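You operate a simulated robot arm through the tools that you are given. There is no shell and no other tool. Be economical: measure what you need, move in short steps, check, and stop when the job is done.

You are at the controls of a simulated two-armed robot. One attempt, no reset.

JOB
On the top of the prep table, fold the orange rag in half.

Only the result counts: the job must be done as asked and must still hold three seconds after the hand-in. Knocking over, shifting, dropping, spilling or breaking anything else fails it. Flat cloth is picked up by pressing the open fingertips on it (5 to 10 N) and closing them slowly along it; thin cloth reads only 2 to 8 mm in the jaws.

ROBOT AND FRAMES
Two 7-joint arms with two-finger parallel grippers on one trunk, on a base that drives. Base frame: it is fixed to the floor where the robot stands at the start and does not move with it; the origin is under the middle of the robot, x ahead of it, y to its left, z up. Readings come in mm, degrees, newtons and seconds.
The left shoulder is at the start at [70, 163, 1095], the right one opposite. With the tool pointing down near the work surface each hand reaches from about 400 to 880 mm from the robot's upright axis, wherever it stands, measured 20 degrees to its own side. Places, roughly: top of the prep table [600, 400, 800]. Payload 3.43 kg a hand.
The TCP of each hand is the grasp point between the finger pads, 34 mm short of the fingertips. In the tool frame z runs along the fingers and y along their closing line. Largest opening 128 mm; finger width 24, thickness 12; the body of the gripper, 48 by 130 mm, starts 96 mm behind the TCP.
Orientation is that of the tool frame in the base frame, as a unit quaternion [w, x, y, z]. With the fingers straight down and closing along the base's y, the tool's x points along the base's -x, its y along +y and its z along -z.

CONTROLS
- The arms move only by the tool jog_arm. It takes "left_series", "right_series" or both (then of equal length, played together; a hand with none holds still); each is a list that holds one entry, the list of rows, each a list of 7 numbers: the shift along the tool's x, y, z in cm, then the turn, a rotation vector about the tool's x, y, z in degrees, then the opening, from 0 (shut) to 1 (fully open). In form: [[[tx, ty, tz, wx, wy, wz, hand], ...]]. A call has 1 to 10 rows; each row shifts and turns the commanded pose from where the row before left it, along the tool's axes as they then stand. A row lasts 0.2 s, in which the tool goes at most 50 mm and 8.6 degrees; a call with a longer step from one row to the next is refused whole, and so is a gripper value outside its range. A pose out of reach is approached as far as the arm can. The call stops where the force on the tool passes 40 N (or 10 N more than at its start, if that is more) or the arm is blocked; 0.2 s more then pass. The fingers move at their own pace (about 153 mm/s each) and stop on an object; they squeeze with about 33 N. The grip force told is the motor's: it shows also when the fingers shut on nothing. Time passes only in rows, and 0.2 s behind the last, so rows that do not move let the fingers close. It gives the time, the measured TCP pose, the force on the tool (base axes), the opening and the grip force at its end, in the units of the frame above (readings bear some noise), with the torque about the TCP (base axes, N m) and any sound that the robot's microphone picked up.
- Cameras (640 x 400 px; columns grow to the right, rows downward): "scene" is now at [127.9, 22.3, 1305.5]; the picture's right is [0.28, -0.96, 0.00], its down [-0.70, -0.20, -0.68] and it looks along [0.65, 0.19, -0.73] (base axes); focal length 279 px, centre (320, 200). "left" rides on the left gripper at [76, 11, -160] in its tool frame; the picture's right is [-0.15, 0.99, 0.00], its down [-0.88, -0.13, -0.46] and it looks along [-0.45, -0.07, 0.89] (tool axes); focal length 234 px, centre (320, 200). "right" rides on the right gripper at [76, -11, -160] in its tool frame; the picture's right is [0.15, 0.99, 0.00], its down [-0.88, 0.13, -0.45] and it looks along [-0.45, 0.07, 0.89] (tool axes); focal length 234 px, centre (320, 200). There is no depth. A picture from a camera that has moved, and an enlarged one, comes with that camera's place and axes in the base frame and with its lens.
- grab_frame(camera): a new picture of that camera. No time passes.
- slide_trunk(by): slides the trunk up (or, below 0, down) by that many mm; the arms and the scene camera ride with it, the base frame stays. It gives what a move gives, with no picture.
- drive_base(legs): drives the robot by 1 to 6 legs, each [ahead, left, turn to the left] in mm, mm and degrees, along the robot's own axes; the way and the turn of a leg run together, so that a leg with both is an arc; at most 1500 mm and 180 degrees a leg. The arms and the cameras ride along, it lands a little off, and it stops where it bumps. It gives what a move gives.
- head_to(pan, tilt): turns the head with the scene camera to pan (to the left, within 86 degrees either way) and tilt (down, from -29 to 69), counted from straight ahead of the robot. It gives what a move gives.
- enlarge(camera, box): a new picture of the part [left, top, right, bottom] of that camera's present view, enlarged. No time passes.
- finish_job(): hands the job in; it is judged then, once.

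Go step by step. Nothing tells you exact positions but the pictures and the camera data: compare them with the known pose of the tool, close in by small moves and look again before you grip or let go. The budget is 120 turns and 88 pictures, counting those below and the enlarged ones. Unless the task says otherwise, let go and move clear before handing in, and close with one line.

The tools are called after "Emit:" as a command line: name --argument value ..., lists and objects as JSON in quotes. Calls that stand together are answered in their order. jog_arm: Moves the arms, as the interface text tells. Its arguments: {"type":"object","properties":{"left_series":{"type":"array","items":{"type":"array","items":{"type":"array","items":{"type":"number"}}}},"right_series":{"type":"array","items":{"type":"array","items":{"type":"array","items":{"type":"number"}}}}},"required":[]} The other tools are called the same way: slide_trunk (by) slides the trunk up or down; drive_base (legs) drives the base; head_to (pan, tilt) turns the head that bears the scene camera; grab_frame (camera) takes a picture; enlarge (camera, box) takes an enlarged picture of a part of a camera's view; finish_job () hands the job in.

At the start:

```text
time: 0.0
left_eef_pos: [511.8, 396.9, 1043.5]
left_orientation: [0.0, -0.001, 1.0, 0.0]
left_contact_force: [-1.2, -0.1, 0.1]
left_ft_torque: [-0.02, -0.01, 0.01]
left_grip_width: 128.3
left_finger_force: 0.1
right_eef_pos: [709.7, -124.8, 1020.7]
right_orientation: [0.0, 0.0, 1.0, 0.0]
right_contact_force: [0.3, 0.0, 0.2]
right_ft_torque: [-0.02, 0.0, -0.02]
right_grip_width: 127.8
right_finger_force: 0.0
trunk travel left (down, up): [-575.0, 365.0]
robot x, y, heading: [0.6, 0.9, -0.1]
head pan, tilt: [16.2, 47.0]
```

scene: 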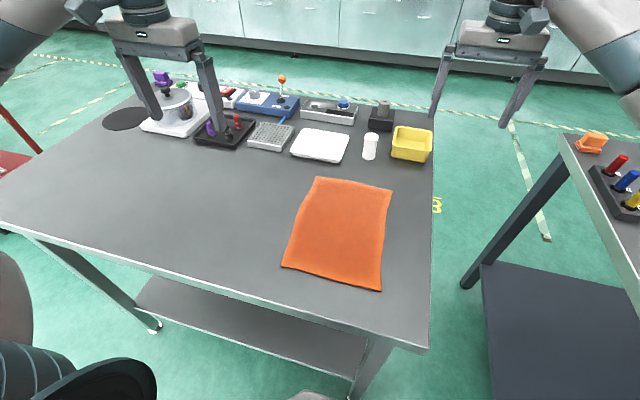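
right: 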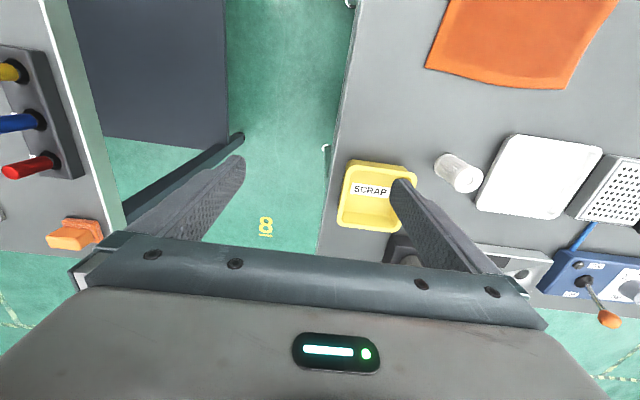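
left: 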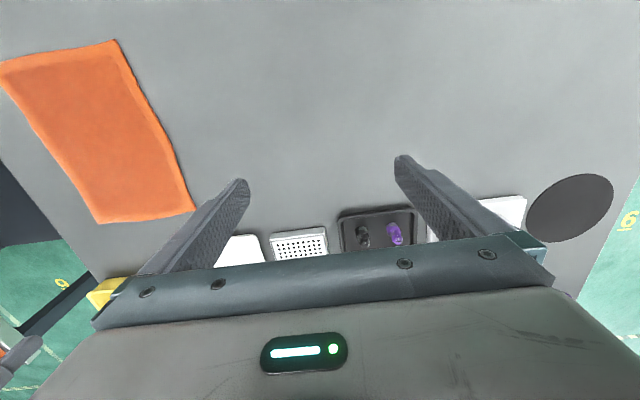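

The orange rag lies at roughly x 383–656 and y −20–180. I plan to grip its far edge with both hands and bring it to the near edge. First I back up a little for reach and turn both hands so they close along x.

Emit:
drive_base --legs '[[-150, 0, 0]]'

Emit:
jog_arm --left_series '[[[0, 0, 0, 0, 0, 8.5, 1], [0, 0, 0, 0, 0, 8.5, 1], [0, 0, 0, 0, 0, 8.5, 1], [0, 0, 0, 0, 0, 8.5, 1], [0, 0, 0, 0, 0, 8.5, 1], [0, 0, 0, 0, 0, 8.5, 1], [0, 0, 0, 0, 0, 8.5, 1], [0, 0, 0, 0, 0, 8.5, 1], [0, 0, 0, 0, 0, 8.5, 1], [0, 0, 0, 0, 0, 8.5, 1]]]' --right_series '[[[0, 0, 0, 0, 0, -8.5, 1], [0, 0, 0, 0, 0, -8.5, 1], [0, 0, 0, 0, 0, -8.5, 1], [0, 0, 0, 0, 0, -8.5, 1], [0, 0, 0, 0, 0, -8.5, 1], [0, 0, 0, 0, 0, -8.5, 1], [0, 0, 0, 0, 0, -8.5, 1], [0, 0, 0, 0, 0, -8.5, 1], [0, 0, 0, 0, 0, -8.5, 1], [0, 0, 0, 0, 0, -8.5, 1]]]'

Emit:
head_to --pan 8 --tilt 48

Emit:
grab_frame --camera "scene"

```text
time: 1.4
left_eef_pos: [359.7, 395.7, 1043.6]
left_orientation: [0.0, 0.0, 1.0, 0.0]
left_contact_force: [0.0, -1.0, 0.6]
left_ft_torque: [-0.02, -0.03, 0.01]
left_grip_width: 128.1
left_finger_force: 0.2
right_eef_pos: [559.3, -124.8, 1020.3]
right_orientation: [0.0, 0.001, 1.0, 0.0]
right_contact_force: [-1.4, -0.1, -0.2]
right_ft_torque: [-0.02, 0.0, 0.0]
right_grip_width: 128.1
right_finger_force: 0.0
trunk travel left (down, up): [-575.0, 365.0]
robot x, y, heading: [-151.2, -1.3, -0.1]
head pan, tilt: [16.2, 47.0]
```

```text
time: 3.6
left_eef_pos: [360.1, 396.4, 1042.6]
left_orientation: [0.0, 0.677, 0.736, 0.0]
left_contact_force: [0.0, -0.2, -0.3]
left_ft_torque: [-0.02, 0.02, 0.01]
left_grip_width: 128.1
left_finger_force: 0.1
right_eef_pos: [559.7, -123.9, 1019.7]
right_orientation: [0.0, -0.677, 0.736, 0.001]
right_contact_force: [-0.1, 0.2, -0.3]
right_ft_torque: [-0.01, 0.02, 0.01]
right_grip_width: 128.2
right_finger_force: 0.1
trunk travel left (down, up): [-575.0, 365.0]
robot x, y, heading: [-153.7, -0.8, 0.1]
head pan, tilt: [16.2, 47.0]
```

```text
time: 4.3
left_eef_pos: [361.1, 397.4, 1042.2]
left_orientation: [0.0, 0.676, 0.737, -0.001]
left_contact_force: [-0.2, 0.0, -0.6]
left_ft_torque: [-0.01, -0.04, 0.01]
left_grip_width: 128.1
left_finger_force: 0.1
right_eef_pos: [559.6, -124.4, 1019.9]
right_orientation: [-0.001, -0.675, 0.738, 0.0]
right_contact_force: [0.5, -0.2, -1.2]
right_ft_torque: [-0.03, 0.0, -0.02]
right_grip_width: 128.1
right_finger_force: 0.2
trunk travel left (down, up): [-575.0, 365.0]
robot x, y, heading: [-151.0, -0.1, 0.2]
head pan, tilt: [8.0, 48.0]
```

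```text
84 pictures are left
camera scene: at [-22.5, 11.1, 1304.2], right [0.14, -0.99, 0.0], down [-0.74, -0.1, -0.67], along [0.66, 0.09, -0.74], focal length 279 px, centre (320, 200)
```

scene: 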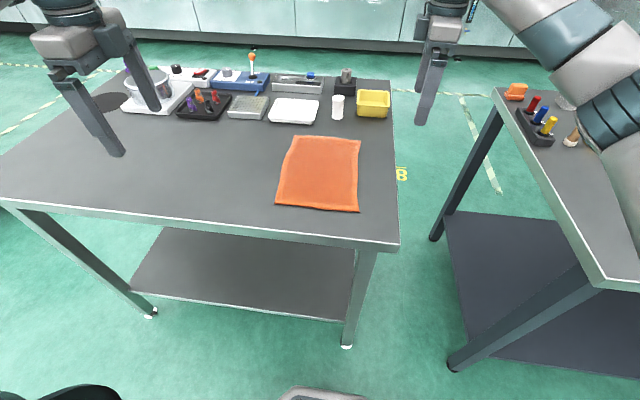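

The hands turned as planned. Now I finish the turn and bring both hands above the rag, just short of the far edge, then look closely.

Emit:
jog_arm --left_series '[[[0, 0, 0, 0, 0, 5, 1], [-2.9, 3.0, 1.4, 0, 0, 0, 1], [-2.9, 3.0, 1.4, 0, 0, 0, 1], [-2.9, 3.0, 1.4, 0, 0, 0, 1], [-2.9, 3.0, 1.4, 0, 0, 0, 1], [-2.9, 3.0, 1.4, 0, 0, 0, 1], [-2.9, 3.0, 1.4, 0, 0, 0, 1], [-2.9, 3.0, 1.4, 0, 0, 0, 1], [-2.9, 3.0, 1.4, 0, 0, 0, 1]]]' --right_series '[[[0, 0, 0, 0, 0, -5, 1], [-1.5, -0.5, 1.1, 0, 0, 0, 1], [-1.5, -0.5, 1.1, 0, 0, 0, 1], [-1.5, -0.5, 1.1, 0, 0, 0, 1], [-1.5, -0.5, 1.1, 0, 0, 0, 1], [-1.5, -0.5, 1.1, 0, 0, 0, 1], [-1.5, -0.5, 1.1, 0, 0, 0, 1], [-1.5, -0.5, 1.1, 0, 0, 0, 1], [-1.5, -0.5, 1.1, 0, 0, 0, 1]]]'

Emit:
enlarge --camera "scene" --box '[240, 70, 400, 230]'

Emit:
grab_frame --camera "left"

Emit:
grab_frame --camera "right"

```text
time: 6.3
left_eef_pos: [600.3, 162.5, 929.0]
left_orientation: [0.0, 0.707, 0.707, 0.0]
left_contact_force: [-0.3, 1.2, -0.5]
left_ft_torque: [0.01, 0.0, -0.01]
left_grip_width: 127.9
left_finger_force: 0.1
right_eef_pos: [598.8, -4.6, 930.6]
right_orientation: [-0.001, -0.706, 0.708, 0.001]
right_contact_force: [-0.3, -0.5, 0.2]
right_ft_torque: [-0.02, 0.0, -0.01]
right_grip_width: 128.1
right_finger_force: 0.0
trunk travel left (down, up): [-575.0, 365.0]
robot x, y, heading: [-154.1, 0.1, -0.0]
head pan, tilt: [8.0, 48.0]
```

```text
2.50 times, centred on (320, 150) of scene
camera zoom: at [-21.3, 10.3, 1304.0], right [0.14, -0.99, 0.0], down [-0.74, -0.1, -0.67], along [0.66, 0.09, -0.74], focal length 699 px, centre (320, 325)
```

zoom: 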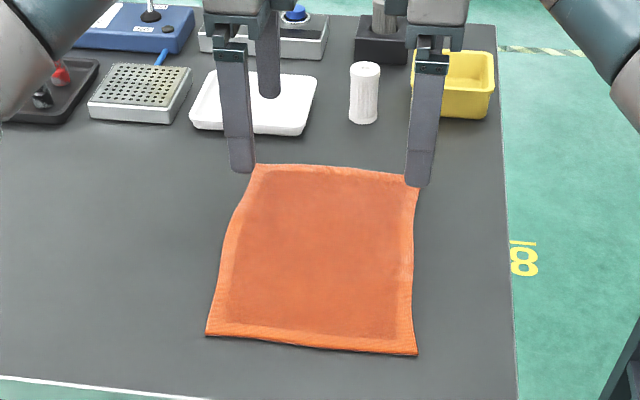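

```text
82 pictures are left
camera left: at [612.2, 239.6, 1089.3], right [0.99, -0.15, 0.0], down [-0.13, -0.88, 0.46], along [-0.07, -0.45, -0.89], focal length 234 px, centre (320, 200)
```

left: 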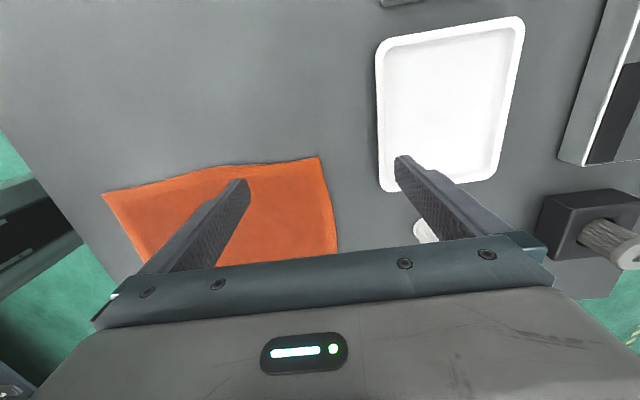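

```text
81 pictures are left
camera right: at [609.9, -80.1, 1092.4], right [-0.99, -0.14, 0.0], down [-0.13, 0.88, 0.46], along [-0.07, 0.45, -0.89], focal length 234 px, centre (320, 200)
```

right: 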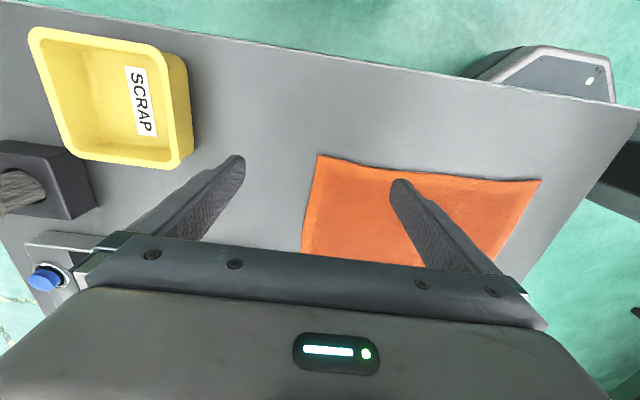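

Comparing the hand and scene cameras puts the table top near z≈853. The rag then spans x≈356–602 and y≈−15–167. Next I lower the hands to just above the far corners with a part opening, keeping the far finger just off the edge.

Emit:
jog_arm --left_series '[[[-0.6, -0.4, 1.2, 0, 0, 0, 0.31], [-0.65, -0.4, 1.2, 0, 0, 0, 0.31], [0, 0, 0, 0, 0, 0, 0.31]]]' --right_series '[[[-0.5, 0.4, 1.2, 0, 0, 0, 0.31], [-0.5, 0.3, 1.3, 0, 0, 0, 0.31], [0, 0, 0, 0, 0, 0, 0.31]]]'

Emit:
grab_frame --camera "left"

Emit:
grab_frame --camera "right"

Emit:
enlarge --camera "scene" --box '[270, 80, 390, 160]'

```text
time: 7.1
left_eef_pos: [592.9, 151.4, 906.2]
left_orientation: [0.0, 0.707, 0.707, 0.0]
left_contact_force: [0.1, 0.0, 0.5]
left_ft_torque: [-0.01, 0.03, -0.02]
left_grip_width: 39.7
left_finger_force: 0.1
right_eef_pos: [591.2, 6.9, 908.5]
right_orientation: [0.0, -0.707, 0.707, 0.0]
right_contact_force: [-0.6, 0.0, -1.0]
right_ft_torque: [0.0, 0.02, -0.02]
right_grip_width: 39.7
right_finger_force: 0.0
trunk travel left (down, up): [-575.0, 365.0]
robot x, y, heading: [-152.3, -2.8, 0.1]
head pan, tilt: [8.0, 48.0]
```

```text
80 pictures are left
camera left: at [603.4, 228.5, 1066.0], right [0.99, -0.15, 0.0], down [-0.13, -0.88, 0.46], along [-0.07, -0.45, -0.89], focal length 234 px, centre (320, 200)
```

left: 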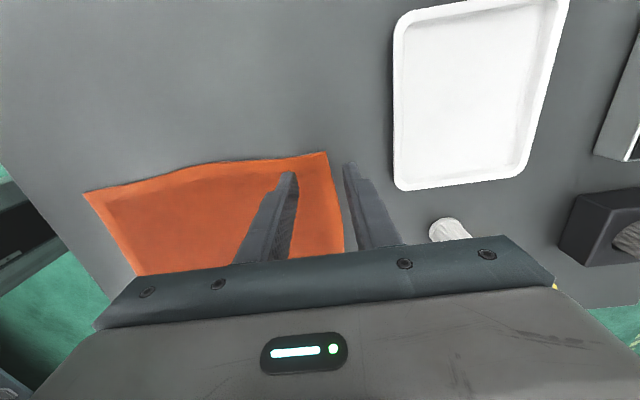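

```text
79 pictures are left
camera right: at [602.2, -69.8, 1069.3], right [-0.99, -0.15, 0.0], down [-0.13, 0.88, 0.46], along [-0.07, 0.45, -0.89], focal length 234 px, centre (320, 200)
```

right: 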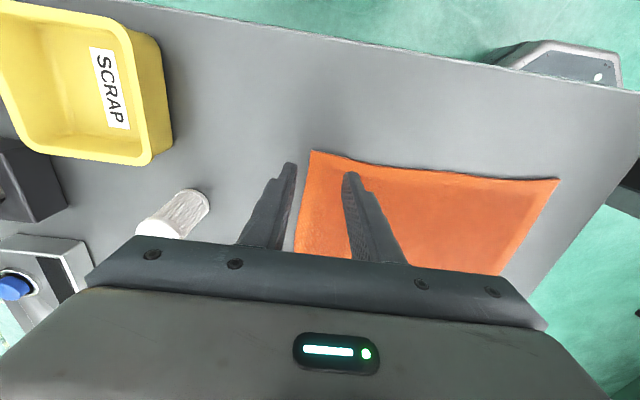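

```text
5.00 times, centred on (330, 120) of scene
camera zoom: at [-22.6, 10.9, 1304.2], right [0.14, -0.99, 0.0], down [-0.74, -0.1, -0.67], along [0.66, 0.09, -0.74], focal length 1397 px, centre (270, 600)
```

zoom: 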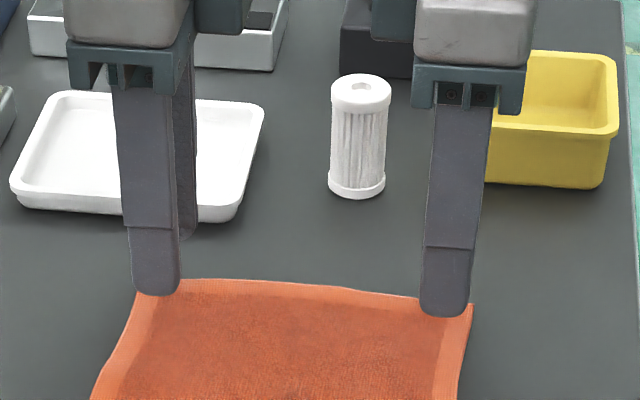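

Both far fingers sit about 8–10 mm past the edge and the near fingers are over the rag. Now I descend gently toward contact.

Emit:
jog_arm --left_series '[[[0, 0, 0.5, 0, 0, 0, 0.31], [0, 0, 0.5, 0, 0, 0, 0.31], [0, 0, 0.4, 0, 0, 0, 0.31], [0, 0, 0, 0, 0, 0, 0.31]]]' --right_series '[[[0, 0, 0.6, 0, 0, 0, 0.31], [0, 0, 0.5, 0, 0, 0, 0.31], [0, 0, 0.5, 0, 0, 0, 0.31], [0, 0, 0, 0, 0, 0, 0.31]]]'

```text
time: 8.1
left_eef_pos: [593.8, 152.9, 893.1]
left_orientation: [0.0, 0.707, 0.708, 0.0]
left_contact_force: [-0.1, 0.4, -0.5]
left_ft_torque: [-0.01, 0.02, -0.02]
left_grip_width: 39.6
left_finger_force: 0.0
right_eef_pos: [590.7, 5.4, 891.3]
right_orientation: [0.001, -0.707, 0.707, 0.0]
right_contact_force: [0.1, 0.0, 0.8]
right_ft_torque: [0.01, 0.04, -0.02]
right_grip_width: 39.7
right_finger_force: 0.1
trunk travel left (down, up): [-575.0, 365.0]
robot x, y, heading: [-152.4, -1.2, -0.1]
head pan, tilt: [8.0, 48.0]
```

Emit:
jog_arm --left_series '[[[0, 0, 0.2, 0, 0, 0, 0.31], [0, 0, 0.2, 0, 0, 0, 0.31], [0, 0, 0, 0, 0, 0, 0.31]]]' --right_series '[[[0, 0, 0.1, 0, 0, 0, 0.31], [0, 0, 0.2, 0, 0, 0, 0.31], [0, 0, 0, 0, 0, 0, 0.31]]]'

```text
time: 8.9
left_eef_pos: [593.8, 151.6, 888.3]
left_orientation: [0.0, 0.707, 0.707, 0.0]
left_contact_force: [-1.2, -0.6, 0.2]
left_ft_torque: [0.0, 0.04, 0.03]
left_grip_width: 40.1
left_finger_force: 0.3
right_eef_pos: [590.8, 5.2, 889.2]
right_orientation: [0.0, 0.708, -0.707, 0.0]
right_contact_force: [-0.1, 0.0, 0.5]
right_ft_torque: [0.0, 0.03, 0.01]
right_grip_width: 39.4
right_finger_force: 0.1
trunk travel left (down, up): [-575.0, 365.0]
robot x, y, heading: [-154.9, 0.4, 0.1]
head pan, tilt: [8.0, 48.0]
```

No contact yet at about z=888, so I continue in 1–2 mm steps.

Emit:
jog_arm --left_series '[[[0, 0, 0.15, 0, 0, 0, 0.31], [0, 0, 0.15, 0, 0, 0, 0.31], [0, 0, 0, 0, 0, 0, 0.31]]]' --right_series '[[[0, 0, 0.15, 0, 0, 0, 0.31], [0, 0, 0.15, 0, 0, 0, 0.31], [0, 0, 0, 0, 0, 0, 0.31]]]'

Emit:
enlarge --camera "scene" --box '[270, 80, 390, 160]'

```text
time: 9.7
left_eef_pos: [592.0, 152.9, 887.2]
left_orientation: [0.001, 0.707, 0.707, 0.001]
left_contact_force: [1.8, 2.6, 7.1]
left_ft_torque: [0.09, 0.1, -0.07]
left_grip_width: 38.9
left_finger_force: 0.1
right_eef_pos: [590.2, 5.2, 887.1]
right_orientation: [-0.001, 0.707, -0.707, 0.0]
right_contact_force: [2.0, -0.4, 9.4]
right_ft_torque: [0.0, 0.17, 0.03]
right_grip_width: 38.0
right_finger_force: 0.1
trunk travel left (down, up): [-575.0, 365.0]
robot x, y, heading: [-152.7, -2.2, -0.1]
head pan, tilt: [8.0, 48.0]
```

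```text
5.00 times, centred on (330, 120) of scene
camera zoom: at [-23.9, 11.0, 1304.5], right [0.14, -0.99, 0.0], down [-0.74, -0.1, -0.67], along [0.66, 0.09, -0.74], focal length 1397 px, centre (270, 600)
```

zoom: 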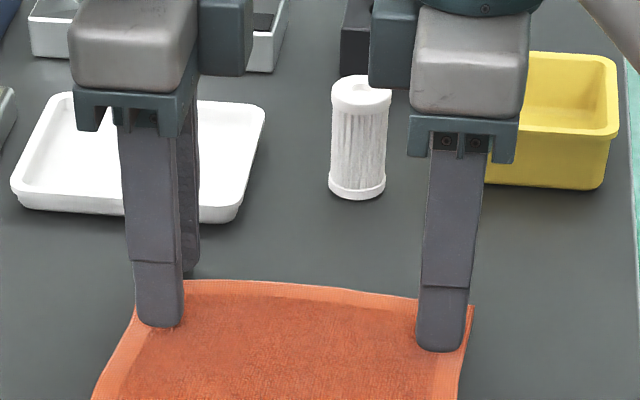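

Contact: the left hand reads 7 N and the right 9 N, both in the stated range. Now I close slowly.

Emit:
jog_arm --left_series '[[[0, 0, 0, 0, 0, 0, 0.28], [0, 0, 0, 0, 0, 0, 0.25], [0, 0, 0, 0, 0, 0, 0.22], [0, 0, 0, 0, 0, 0, 0.19], [0, 0, 0, 0, 0, 0, 0.16], [0, 0, 0, 0, 0, 0, 0.13], [0, 0, 0, 0, 0, 0, 0.1], [0, 0, 0, 0, 0, 0, 0.07], [0, 0, 0, 0, 0, 0, 0.03], [0, 0, 0, 0, 0, 0, 0]]]' --right_series '[[[0, 0, 0, 0, 0, 0, 0.28], [0, 0, 0, 0, 0, 0, 0.25], [0, 0, 0, 0, 0, 0, 0.22], [0, 0, 0, 0, 0, 0, 0.19], [0, 0, 0, 0, 0, 0, 0.16], [0, 0, 0, 0, 0, 0, 0.13], [0, 0, 0, 0, 0, 0, 0.1], [0, 0, 0, 0, 0, 0, 0.07], [0, 0, 0, 0, 0, 0, 0.03], [0, 0, 0, 0, 0, 0, 0]]]'

Emit:
enlarge --camera "scene" --box '[270, 80, 390, 160]'

```text
time: 11.9
left_eef_pos: [591.3, 152.4, 886.2]
left_orientation: [0.001, 0.707, 0.707, 0.001]
left_contact_force: [-2.0, -1.0, 5.9]
left_ft_torque: [-0.04, 0.05, -0.03]
left_grip_width: 5.3
left_finger_force: 32.7
right_eef_pos: [589.0, 6.1, 887.5]
right_orientation: [-0.001, 0.708, -0.707, 0.0]
right_contact_force: [-3.5, 0.7, 10.1]
right_ft_torque: [0.04, 0.16, 0.01]
right_grip_width: 6.2
right_finger_force: 32.7
trunk travel left (down, up): [-575.0, 365.0]
robot x, y, heading: [-150.9, -1.0, -0.3]
head pan, tilt: [8.0, 48.0]
```

```text
5.00 times, centred on (330, 120) of scene
camera zoom: at [-25.0, 10.9, 1304.5], right [0.14, -0.99, 0.0], down [-0.73, -0.1, -0.67], along [0.66, 0.09, -0.74], focal length 1397 px, centre (270, 600)
```

zoom: 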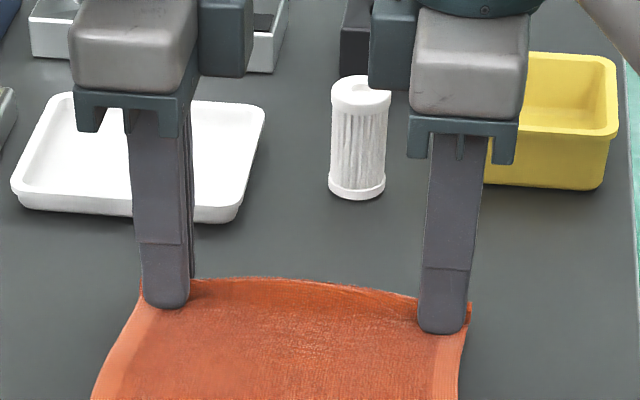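

Both hands read cloth between the jaws (5.3 and 6.2 mm). I lift slightly while moving back, then check.

Emit:
jog_arm --left_series '[[[0, 0, -1, 0, 0, 0, 0], [0, -0.5, -1.5, 0, 0, 0, 0], [0, -0.5, -1.5, 0, 0, 0, 0], [0, -1, -1.5, 0, 0, 0, 0], [0, 0, 0, 0, 0, 0, 0]]]' --right_series '[[[0, 0, -1, 0, 0, 0, 0], [0, 0.5, -1.5, 0, 0, 0, 0], [0, 0.5, -1.5, 0, 0, 0, 0], [0, 1, -1.5, 0, 0, 0, 0], [0, 0, 0, 0, 0, 0, 0]]]'

Emit:
enlarge --camera "scene" --box '[240, 80, 400, 220]'

Emit:
grab_frame --camera "left"

```text
time: 13.1
left_eef_pos: [573.2, 152.0, 939.4]
left_orientation: [0.0, 0.707, 0.707, -0.001]
left_contact_force: [0.3, -0.9, 0.0]
left_ft_torque: [-0.02, -0.01, 0.02]
left_grip_width: 5.0
left_finger_force: 33.4
right_eef_pos: [571.0, 5.2, 940.7]
right_orientation: [0.0, -0.707, 0.707, -0.001]
right_contact_force: [0.8, 0.5, -0.2]
right_ft_torque: [0.0, 0.0, 0.04]
right_grip_width: 5.7
right_finger_force: 32.7
trunk travel left (down, up): [-575.0, 365.0]
robot x, y, heading: [-151.8, -0.5, -0.1]
head pan, tilt: [8.0, 48.0]
```

```text
2.86 times, centred on (320, 150) of scene
camera zoom: at [-21.5, 11.1, 1304.0], right [0.14, -0.99, 0.0], down [-0.74, -0.1, -0.67], along [0.66, 0.09, -0.74], focal length 798 px, centre (320, 343)
```

zoom: 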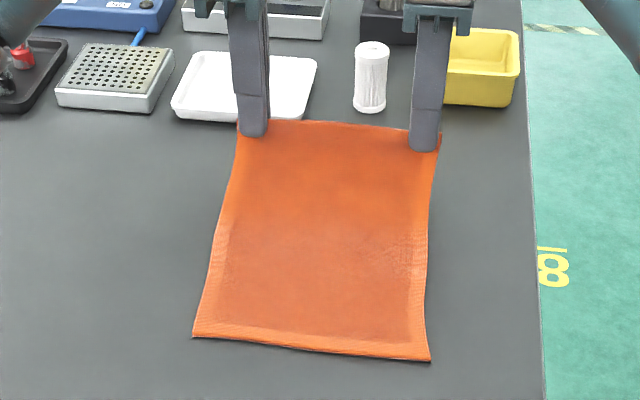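

```text
74 pictures are left
camera left: at [585.0, 228.0, 1100.1], right [0.99, -0.15, 0.0], down [-0.13, -0.88, 0.46], along [-0.07, -0.45, -0.89], focal length 234 px, centre (320, 200)
```

left: 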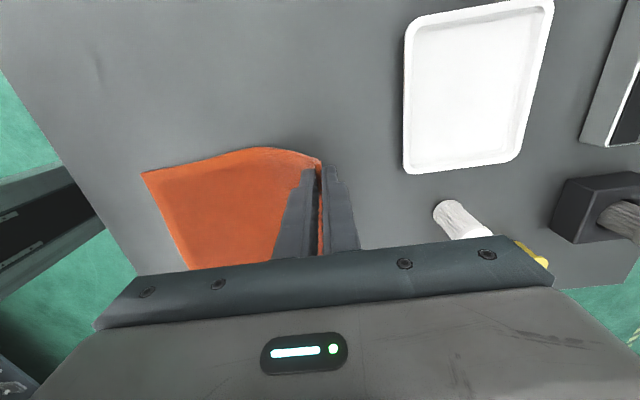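

The grip is good and the edge hangs inside the jaws. I carry the edge back over the middle, then tilt the fingers forward so the edge will lay out flat toward the robot.

Emit:
jog_arm --left_series '[[[0, -2, -1, 0, 0, 0, 0], [0, -2, -1, 0, 0, 0, 0], [0, -2, -0.8, 0, 0, 0, 0], [0, -2, -0.4, 0, 0, 0, 0], [0, -2, 0, -7.5, 0, 0, 0], [0, 0, 0, -7.5, 0, 0, 0], [0, 0, 0, -7.5, 0, 0, 0], [0, 0, 0, -7.5, 0, 0, 0], [0, 0, 0, -7.5, 0, 0, 0], [0, 0, 0, -7.5, 0, 0, 0]]]' --right_series '[[[0, 2, -1, 0, 0, 0, 0], [0, 2, -1, 0, 0, 0, 0], [0, 2, -0.8, 0, 0, 0, 0], [0, 2, -0.4, 0, 0, 0, 0], [0, 2, 0, 7.5, 0, 0, 0], [0, 0, 0, 7.5, 0, 0, 0], [0, 0, 0, 7.5, 0, 0, 0], [0, 0, 0, 7.5, 0, 0, 0], [0, 0, 0, 7.5, 0, 0, 0], [0, 0, 0, 7.5, 0, 0, 0]]]'

Emit:
enlarge --camera "scene" --box '[220, 60, 420, 240]'

Emit:
grab_frame --camera "left"

```text
time: 15.3
left_eef_pos: [471.4, 152.1, 973.6]
left_orientation: [0.271, 0.653, 0.653, 0.271]
left_contact_force: [-0.3, -0.7, 0.8]
left_ft_torque: [-0.04, 0.02, -0.05]
left_grip_width: 4.2
left_finger_force: 33.1
right_eef_pos: [470.1, 4.7, 973.2]
right_orientation: [0.271, -0.652, 0.654, -0.272]
right_contact_force: [0.0, 0.3, -0.1]
right_ft_torque: [0.02, 0.0, 0.0]
right_grip_width: 4.2
right_finger_force: 33.3
trunk travel left (down, up): [-575.0, 365.0]
robot x, y, heading: [-149.6, 2.9, -0.2]
head pan, tilt: [8.0, 48.0]
```

```text
2.22 times, centred on (320, 150) of scene
camera zoom: at [-22.8, 11.2, 1304.3], right [0.14, -0.99, 0.0], down [-0.74, -0.1, -0.67], along [0.66, 0.09, -0.74], focal length 621 px, centre (320, 311)
```

zoom: 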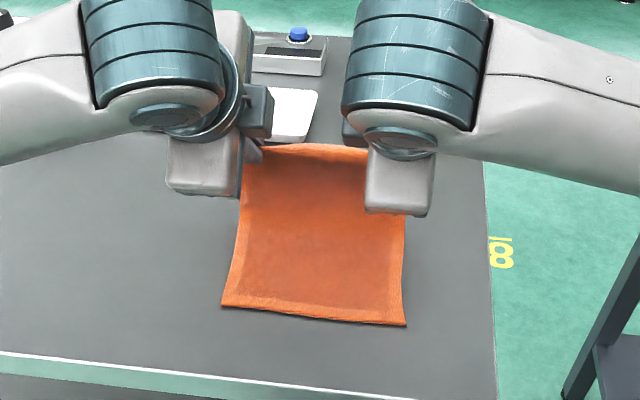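

```text
72 pictures are left
camera left: at [367.1, 227.8, 1094.7], right [0.7, -0.15, 0.7], down [-0.41, -0.88, 0.23], along [0.58, -0.45, -0.68], focal length 234 px, centre (320, 200)
```

left: 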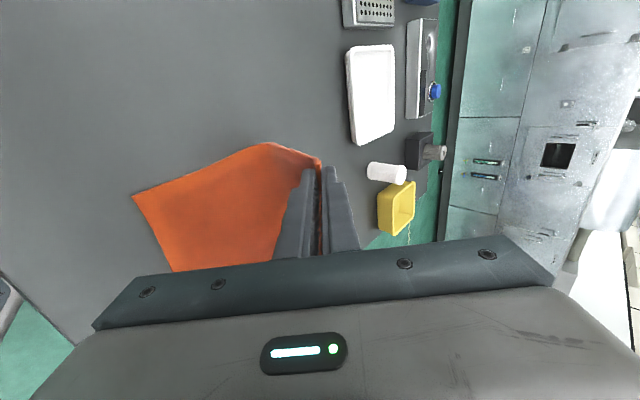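

The near edge now sits at about x≈372, because the rag slid about 15 mm during the pinch. I lower the held edge so the fingertips come down around x≈396, which leaves room for the cloth held in the jaws.

Emit:
jog_arm --left_series '[[[0, -1.77, -0.71, 0, 0, 0, 0], [0, -1.77, -0.71, 0, 0, 0, 0], [0, -1.77, -0.71, 0, 0, 0, 0], [0, -1.77, -0.71, 0, 0, 0, 0], [0, -1.31, 0.28, 0, 0, 0, 0], [0, -1.31, 0.28, 0, 0, 0, 0], [0, -1.31, 0.28, 0, 0, 0, 0], [0, -0.9, 0.2, 0, 0, 0, 0], [0, 0, 0, 0, 0, 0, 0]]]' --right_series '[[[0, 1.77, -0.71, 0, 0, 0, 0], [0, 1.77, -0.71, 0, 0, 0, 0], [0, 1.77, -0.71, 0, 0, 0, 0], [0, 1.77, -0.71, 0, 0, 0, 0], [0, 1.31, 0.28, 0, 0, 0, 0], [0, 1.31, 0.28, 0, 0, 0, 0], [0, 1.31, 0.28, 0, 0, 0, 0], [0, 0.9, 0.2, 0, 0, 0, 0], [0, 0, 0, 0, 0, 0, 0]]]'

Emit:
enlarge --camera "scene" --box '[220, 80, 420, 240]'

Emit:
grab_frame --camera "left"

Emit:
grab_frame --camera "right"

```text
time: 17.3
left_eef_pos: [381.8, 150.1, 900.7]
left_orientation: [0.271, 0.653, 0.653, 0.27]
left_contact_force: [-0.4, 0.4, -0.3]
left_ft_torque: [0.02, 0.02, 0.0]
left_grip_width: 4.1
left_finger_force: 32.5
left hand out of reach, approached as far as the arm can: row 7, 8
right_eef_pos: [374.9, 4.1, 901.4]
right_orientation: [0.27, -0.653, 0.654, -0.27]
right_contact_force: [0.0, 0.2, 0.0]
right_ft_torque: [-0.01, 0.03, -0.01]
right_grip_width: 4.3
right_finger_force: 32.9
trunk travel left (down, up): [-575.0, 365.0]
robot x, y, heading: [-152.1, 3.1, -0.1]
head pan, tilt: [8.0, 48.0]
```

```text
2.50 times, centred on (320, 160) of scene
camera zoom: at [-22.4, 11.0, 1304.2], right [0.14, -0.99, 0.0], down [-0.74, -0.1, -0.67], along [0.66, 0.09, -0.74], focal length 699 px, centre (320, 300)
```

zoom: 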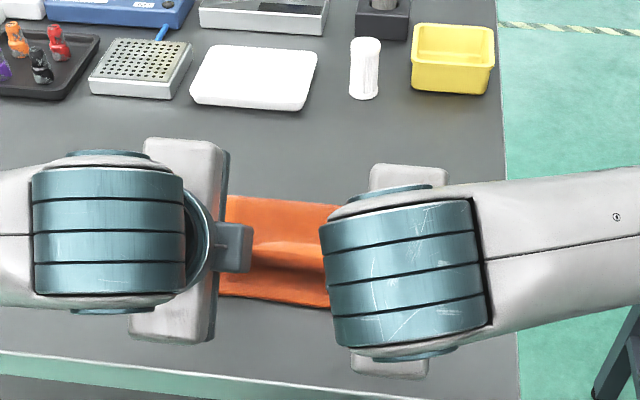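

```text
70 pictures are left
camera left: at [277.3, 225.2, 1022.0], right [0.7, -0.15, 0.7], down [-0.41, -0.88, 0.23], along [0.58, -0.45, -0.68], focal length 234 px, centre (320, 200)
```

left: 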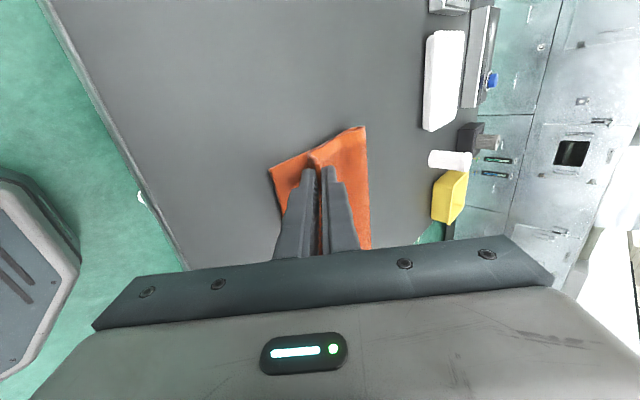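

```text
69 pictures are left
camera right: at [269.7, -70.8, 1022.8], right [-0.7, -0.15, -0.7], down [-0.41, 0.88, 0.23], along [0.58, 0.45, -0.68], focal length 234 px, centre (320, 200)
```

right: 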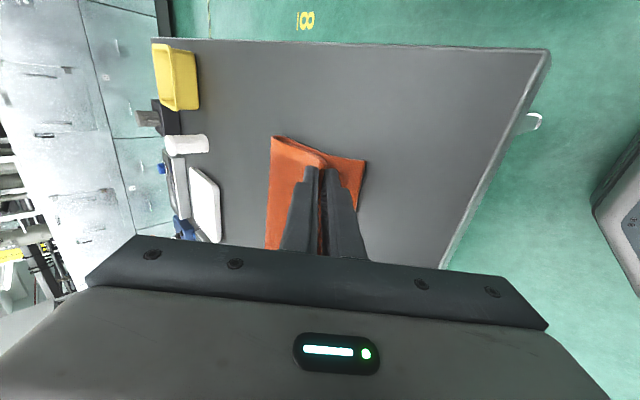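

The near edge is confirmed at x≈372, with the tips at about x 406 (left) and 399 (right). I zoom in to see how much cloth is inside the jaws.

Emit:
enlarge --camera "left" --box '[250, 110, 390, 260]'

Emit:
enlarge --camera "right" --box '[250, 110, 390, 260]'

```text
2.67 times, centred on (320, 185) of left
camera zoom: at [277.3, 225.2, 1022.0], right [0.7, -0.15, 0.7], down [-0.41, -0.88, 0.23], along [0.58, -0.45, -0.68], focal length 624 px, centre (320, 240)
```

zoom: 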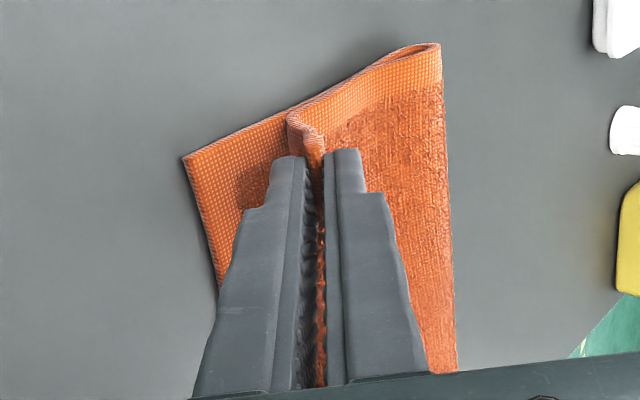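

```text
2.67 times, centred on (320, 185) of right
camera zoom: at [269.7, -70.8, 1022.8], right [-0.7, -0.15, -0.7], down [-0.41, 0.88, 0.23], along [0.58, 0.45, -0.68], focal length 624 px, centre (320, 240)
```

zoom: 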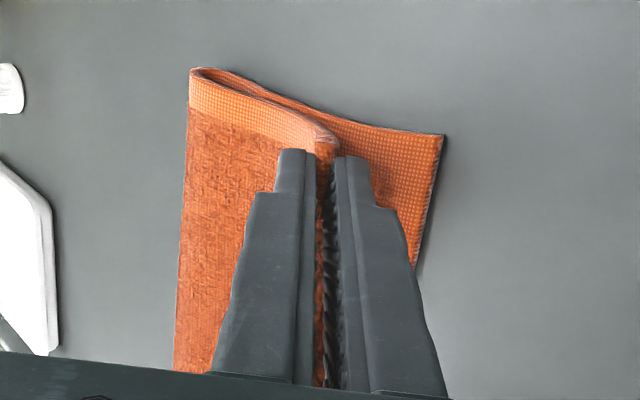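

The cloth is well held and the fold is forming at x≈500. I nudge the base back about 10 mm, which carries both hands toward the near edge and restores reach.

Emit:
drive_base --legs '[[-10, 0, 0]]'

```text
time: 18.0
left_eef_pos: [372.8, 149.3, 900.1]
left_orientation: [0.271, 0.653, 0.654, 0.27]
left_contact_force: [0.3, -0.2, 0.8]
left_ft_torque: [0.01, 0.04, -0.05]
left_grip_width: 4.4
left_finger_force: 32.9
right_eef_pos: [366.8, 4.0, 899.8]
right_orientation: [0.27, -0.653, 0.654, -0.27]
right_contact_force: [0.2, -0.3, -0.2]
right_ft_torque: [0.02, 0.02, -0.01]
right_grip_width: 4.4
right_finger_force: 33.1
trunk travel left (down, up): [-575.0, 365.0]
robot x, y, heading: [-161.4, 1.6, -0.0]
head pan, tilt: [8.0, 48.0]
```

Now I lower both hands together by 8 mm with the trunk.

Emit:
slide_trunk --by -8

Emit:
enlarge --camera "left" --box '[250, 110, 390, 260]'

Emit:
enlarge --camera "right" --box '[250, 110, 390, 260]'

```text
time: 18.6
left_eef_pos: [371.7, 149.5, 892.7]
left_orientation: [0.27, 0.654, 0.653, 0.27]
left_contact_force: [-0.2, -0.2, 0.6]
left_ft_torque: [0.02, 0.06, -0.04]
left_grip_width: 4.2
left_finger_force: 33.0
right_eef_pos: [365.5, 4.1, 892.8]
right_orientation: [-0.271, 0.653, -0.653, 0.271]
right_contact_force: [-0.5, 0.1, 0.4]
right_ft_torque: [0.0, 0.02, -0.02]
right_grip_width: 4.5
right_finger_force: 33.2
trunk travel left (down, up): [-567.0, 373.0]
robot x, y, heading: [-162.6, -1.1, 0.2]
head pan, tilt: [8.0, 48.0]
```

```text
2.67 times, centred on (320, 185) of left
camera zoom: at [267.2, 225.4, 1014.4], right [0.7, -0.15, 0.7], down [-0.41, -0.88, 0.23], along [0.58, -0.45, -0.68], focal length 624 px, centre (320, 240)
```

zoom: 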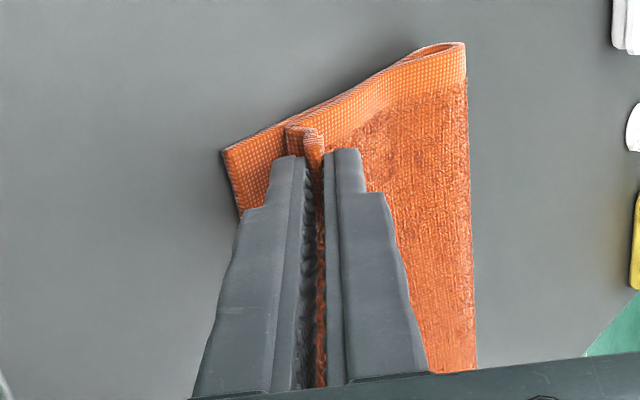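

```text
2.67 times, centred on (320, 185) of right
camera zoom: at [259.7, -70.6, 1015.2], right [-0.7, -0.15, -0.7], down [-0.41, 0.88, 0.23], along [0.58, 0.45, -0.68], focal length 624 px, centre (320, 240)
```

zoom: 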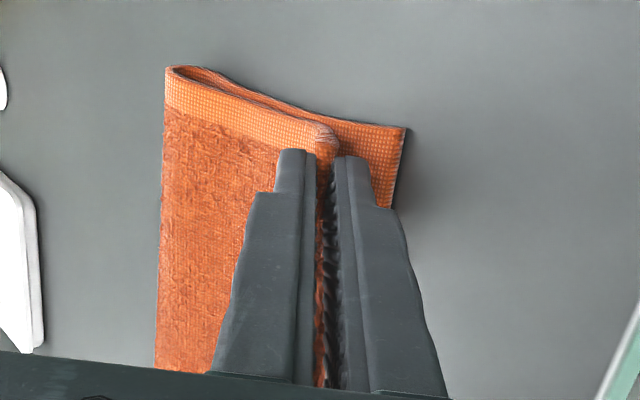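

The near corner stays put at x≈370 and the pinch sits just inside it. I release by opening slightly and withdrawing along the fingers.

Emit:
jog_arm --left_series '[[[0, 0, 0, 0, 0, 0, 0.06], [0, 0, 0, 0, 0, 0, 0.1], [0, 0, 0, 0, 0, 0, 0.12], [0, 0.1, -0.4, 0, 0, 0, 0.14], [0, 0.2, -0.8, 0, 0, 0, 0.16], [0, 0.2, -1, 0, 0, 0, 0.16], [0, 0, 0, 0, 0, 0, 0.16]]]' --right_series '[[[0, 0, 0, 0, 0, 0, 0.06], [0, 0, 0, 0, 0, 0, 0.1], [0, 0, 0, 0, 0, 0, 0.12], [0, -0.1, -0.4, 0, 0, 0, 0.14], [0, -0.2, -0.8, 0, 0, 0, 0.16], [0, -0.2, -1, 0, 0, 0, 0.16], [0, 0, 0, 0, 0, 0, 0.16]]]'

Emit:
enlarge --camera "left" --box '[250, 110, 390, 260]'

Emit:
enlarge --camera "right" --box '[250, 110, 390, 260]'

```text
time: 20.2
left_eef_pos: [372.3, 145.9, 911.0]
left_orientation: [0.269, 0.654, 0.654, 0.27]
left_contact_force: [0.0, 0.0, 0.3]
left_ft_torque: [-0.02, 0.01, -0.01]
left_grip_width: 20.6
left_finger_force: 0.1
left hand out of reach, approached as far as the arm can: row 5, 6
right_eef_pos: [354.0, 4.7, 911.3]
right_orientation: [0.27, -0.653, 0.654, -0.271]
right_contact_force: [0.3, 0.0, -0.5]
right_ft_torque: [0.01, 0.0, -0.02]
right_grip_width: 20.6
right_finger_force: 0.0
trunk travel left (down, up): [-567.0, 373.0]
robot x, y, heading: [-159.4, 1.5, -0.1]
head pan, tilt: [8.0, 48.0]
```

```text
2.67 times, centred on (320, 185) of left
camera zoom: at [267.8, 222.3, 1032.6], right [0.7, -0.15, 0.7], down [-0.41, -0.88, 0.23], along [0.58, -0.45, -0.68], focal length 624 px, centre (320, 240)
```

zoom: 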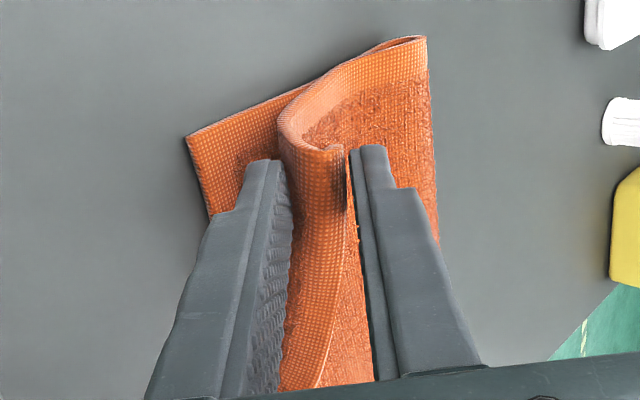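

```text
2.67 times, centred on (320, 185) of right
camera zoom: at [248.2, -70.4, 1033.4], right [-0.7, -0.15, -0.7], down [-0.41, 0.88, 0.23], along [0.58, 0.45, -0.68], focal length 624 px, centre (320, 240)
```

zoom: 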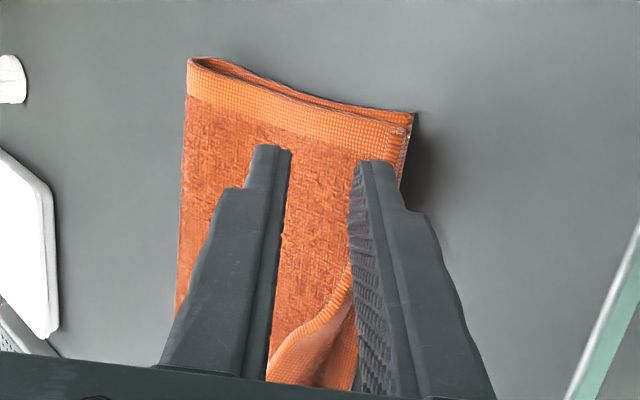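

The right side lay down perfectly, but the left part of the edge is still curled back. I raise both hands and take another look.

Emit:
jog_arm --left_series '[[[0, 0.7, -0.7, 0, 0, 0, 0.2], [0, 1.41, -1.41, 0, 0, 0, 0.2], [0, 1.41, -1.41, 0, 0, 0, 0.2], [0, 1.41, -1.41, 0, 0, 0, 0.2], [3, 1.41, -1.41, 0, 0, 0, 0.2], [3, 0, 0, 0, 0, 0, 0.2], [3, 0, 0, 0, 0, 0, 0.2], [3, 0, 0, 0, 0, 0, 0.2], [3, 0, 0, 0, 0, 0, 0.2]]]' --right_series '[[[0, -0.7, -0.7, 0, 0, 0, 0.2], [0, -1.41, -1.41, 0, 0, 0, 0.2], [0, -1.41, -1.41, 0, 0, 0, 0.2], [0, -1.41, -1.41, 0, 0, 0, 0.2], [3, -1.41, -1.41, 0, 0, 0, 0.2], [3, 0, 0, 0, 0, 0, 0.2], [3, 0, 0, 0, 0, 0, 0.2], [3, 0, 0, 0, 0, 0, 0.2], [3, 0, 0, 0, 0, 0, 0.2]]]'

Emit:
enlarge --camera "scene" --box '[260, 110, 380, 220]'

Emit:
grab_frame --camera "left"

```text
time: 22.2
left_eef_pos: [376.6, 297.9, 1002.4]
left_orientation: [0.271, 0.654, 0.653, 0.271]
left_contact_force: [-0.3, 0.0, -0.3]
left_ft_torque: [0.02, 0.05, 0.0]
left_grip_width: 25.7
left_finger_force: 0.0
left hand out of reach, approached as far as the arm can: row 7
right_eef_pos: [358.7, -144.7, 1002.3]
right_orientation: [0.27, -0.653, 0.653, -0.271]
right_contact_force: [-0.6, -0.2, 0.7]
right_ft_torque: [-0.03, -0.02, 0.01]
right_grip_width: 25.8
right_finger_force: 0.1
right hand out of reach, approached as far as the arm can: row 9
trunk travel left (down, up): [-567.0, 373.0]
robot x, y, heading: [-163.4, -0.3, 0.1]
head pan, tilt: [8.0, 48.0]
```

```text
3.64 times, centred on (320, 165) of scene
camera zoom: at [-33.4, 11.1, 1296.4], right [0.14, -0.99, 0.0], down [-0.74, -0.1, -0.67], along [0.66, 0.09, -0.74], focal length 1016 px, centre (320, 327)
```

zoom: 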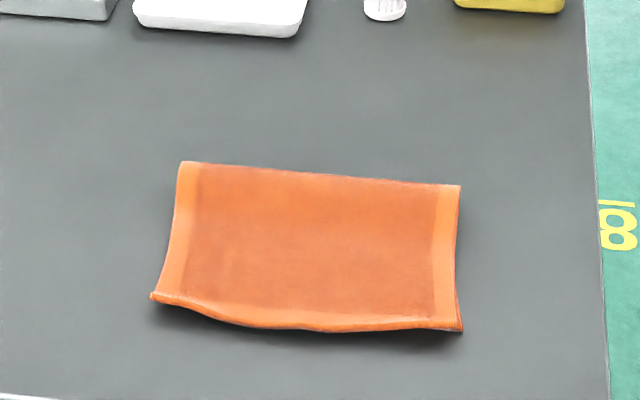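

```text
61 pictures are left
camera left: at [270.5, 373.2, 1124.0], right [0.7, -0.15, 0.7], down [-0.41, -0.88, 0.23], along [0.58, -0.45, -0.68], focal length 234 px, centre (320, 200)
```

left: 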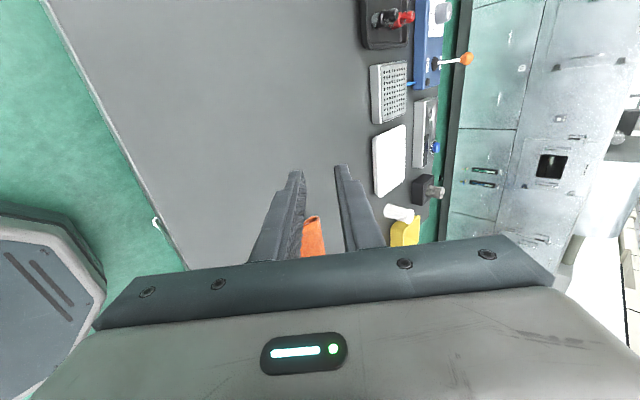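

The rag relaxed on its own and looks neatly folded in half. I check the near edge closely.

Emit:
enlarge --camera "scene" --box '[280, 145, 360, 195]'

Emit:
enlarge --camera "right" --box '[240, 130, 400, 270]'

```text
8.00 times, centred on (320, 170) of scene
camera zoom: at [-33.4, 11.1, 1296.4], right [0.14, -0.99, 0.0], down [-0.74, -0.1, -0.67], along [0.66, 0.09, -0.74], focal length 2236 px, centre (320, 440)
```

zoom: 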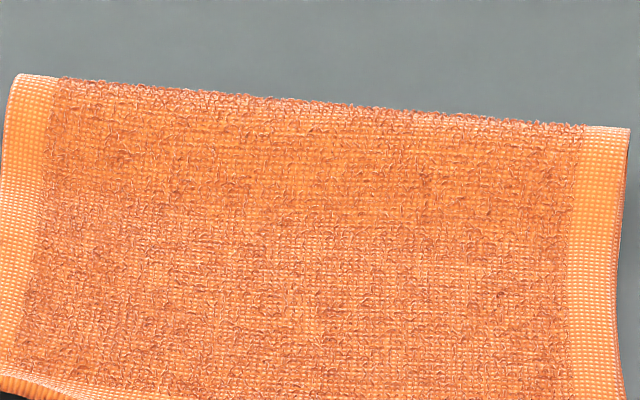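

```text
2.86 times, centred on (320, 200) of right
camera zoom: at [253.8, -220.0, 1125.6], right [-0.7, -0.15, -0.7], down [-0.41, 0.88, 0.23], along [0.58, 0.45, -0.68], focal length 669 px, centre (320, 200)
```

zoom: 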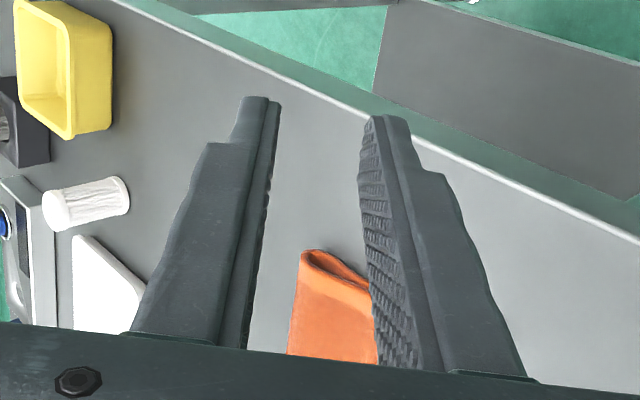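

Emit:
enlarge --camera "scene" --box '[270, 175, 370, 215]'

```text
6.40 times, centred on (320, 195) of scene
camera zoom: at [-33.4, 11.1, 1296.4], right [0.14, -0.99, 0.0], down [-0.74, -0.1, -0.67], along [0.66, 0.09, -0.74], focal length 1788 px, centre (320, 232)
```

zoom: 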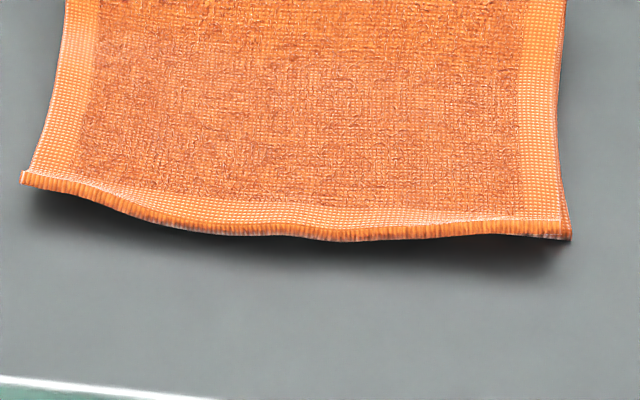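

The top edge looks a bit bowed or raised at the middle. I bring the left hand back over at height for a side look with its camera.

Emit:
jog_arm --left_series '[[[-3, 0, 0, 0, 0, 0, 0], [-3, 0, 0, 0, 0, 0, 0], [-3, 0, 0, 0, 0, 0, 0], [-3, 0, 0, 0, 0, 0, 0], [-3, 0, 0, 0, 0, 0, 0]]]'

Emit:
enlarge --camera "left" --box '[220, 100, 420, 260]'

```text
time: 23.4
left_eef_pos: [372.7, 144.7, 1001.0]
left_orientation: [0.269, 0.654, 0.653, 0.272]
left_contact_force: [-0.3, -0.5, 0.3]
left_ft_torque: [0.03, 0.01, 0.0]
left_grip_width: 0.0
left_finger_force: 33.0
right_eef_pos: [362.1, -145.8, 1001.7]
right_orientation: [0.27, -0.652, 0.655, -0.27]
right_contact_force: [0.1, -0.5, 0.3]
right_ft_torque: [0.03, -0.02, 0.03]
right_grip_width: 25.6
right_finger_force: 0.0
trunk travel left (down, up): [-567.0, 373.0]
robot x, y, heading: [-159.2, 2.9, 0.1]
head pan, tilt: [8.0, 48.0]
```

```text
2.50 times, centred on (320, 180) of left
camera zoom: at [268.4, 220.7, 1123.7], right [0.7, -0.15, 0.7], down [-0.41, -0.88, 0.23], along [0.58, -0.45, -0.68], focal length 585 px, centre (320, 250)
```

zoom: 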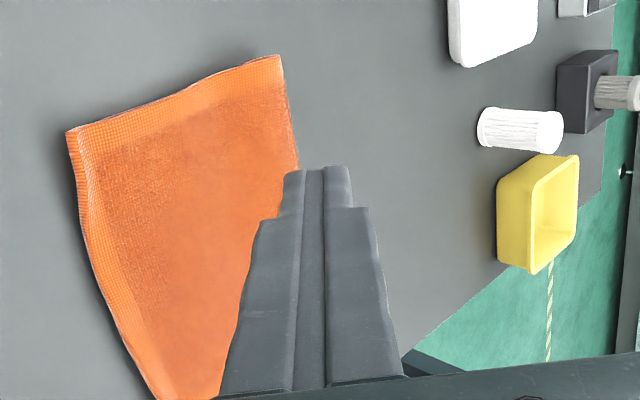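

From this view the fold is flat and the two layers line up at the edges. I move the left hand clear again and check once more.

Emit:
jog_arm --left_series '[[[3, 0, 0, 0, 0, 0, 0.2], [3, 0, 0, 0, 0, 0, 0.2], [3, 0, 0, 0, 0, 0, 0.2], [3, 0, 0, 0, 0, 0, 0.2], [3, 0, 0, 0, 0, 0, 0.2], [0, 0, 0, 0, 0, 0, 0.2], [0, 0, 0, 0, 0, 0, 0.2]]]'

Emit:
grab_frame --camera "scene"

Emit:
enlarge --camera "scene" --box '[260, 130, 380, 220]'

```text
time: 25.0
left_eef_pos: [374.8, 297.1, 1003.4]
left_orientation: [0.271, 0.653, 0.653, 0.27]
left_contact_force: [-0.8, -0.3, 0.1]
left_ft_torque: [-0.02, 0.01, 0.0]
left_grip_width: 26.0
left_finger_force: 0.1
right_eef_pos: [360.7, -144.5, 1002.0]
right_orientation: [0.268, -0.653, 0.654, -0.271]
right_contact_force: [0.1, -0.1, 0.1]
right_ft_torque: [-0.04, 0.05, -0.02]
right_grip_width: 25.8
right_finger_force: 0.1
trunk travel left (down, up): [-567.0, 373.0]
robot x, y, heading: [-163.7, 0.2, -0.2]
head pan, tilt: [8.0, 48.0]
```

```text
56 pictures are left
camera scene: at [-32.5, 11.5, 1296.2], right [0.14, -0.99, 0.0], down [-0.74, -0.1, -0.67], along [0.66, 0.09, -0.74], focal length 279 px, centre (320, 200)
```

scene: 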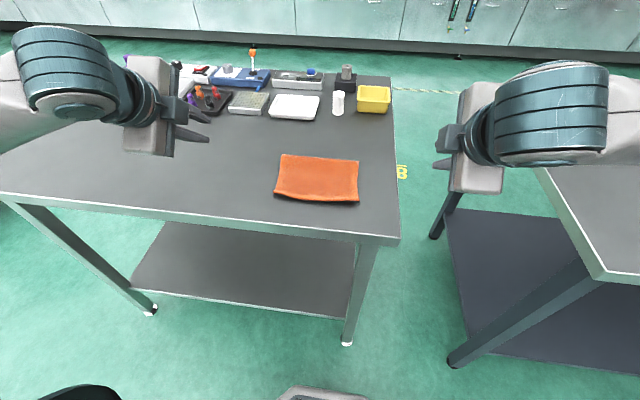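

```text
4.44 times, centred on (320, 175) of scene
camera zoom: at [-32.5, 11.5, 1296.2], right [0.14, -0.99, 0.0], down [-0.74, -0.1, -0.67], along [0.66, 0.09, -0.74], focal length 1242 px, centre (320, 311)
```

zoom: 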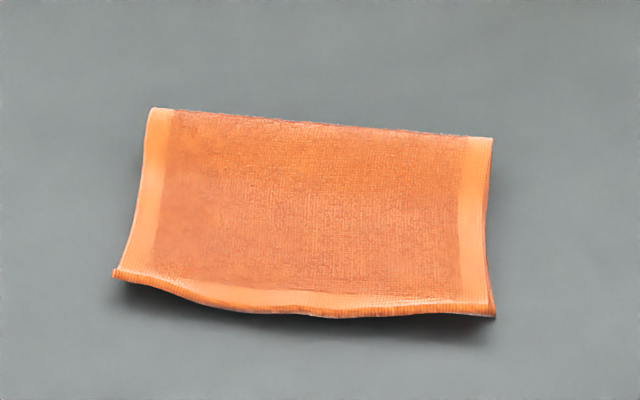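

The rag lies folded in half, both hands are clear and nothing else has moved, so I hand in.

Emit:
finish_job

```text
The job is handed in.
```

The orange rag is folded in half on the prep table: its far edge now lies over the near edge, with a slight bow at the middle. Both hands are clear and nothing else was disturbed.
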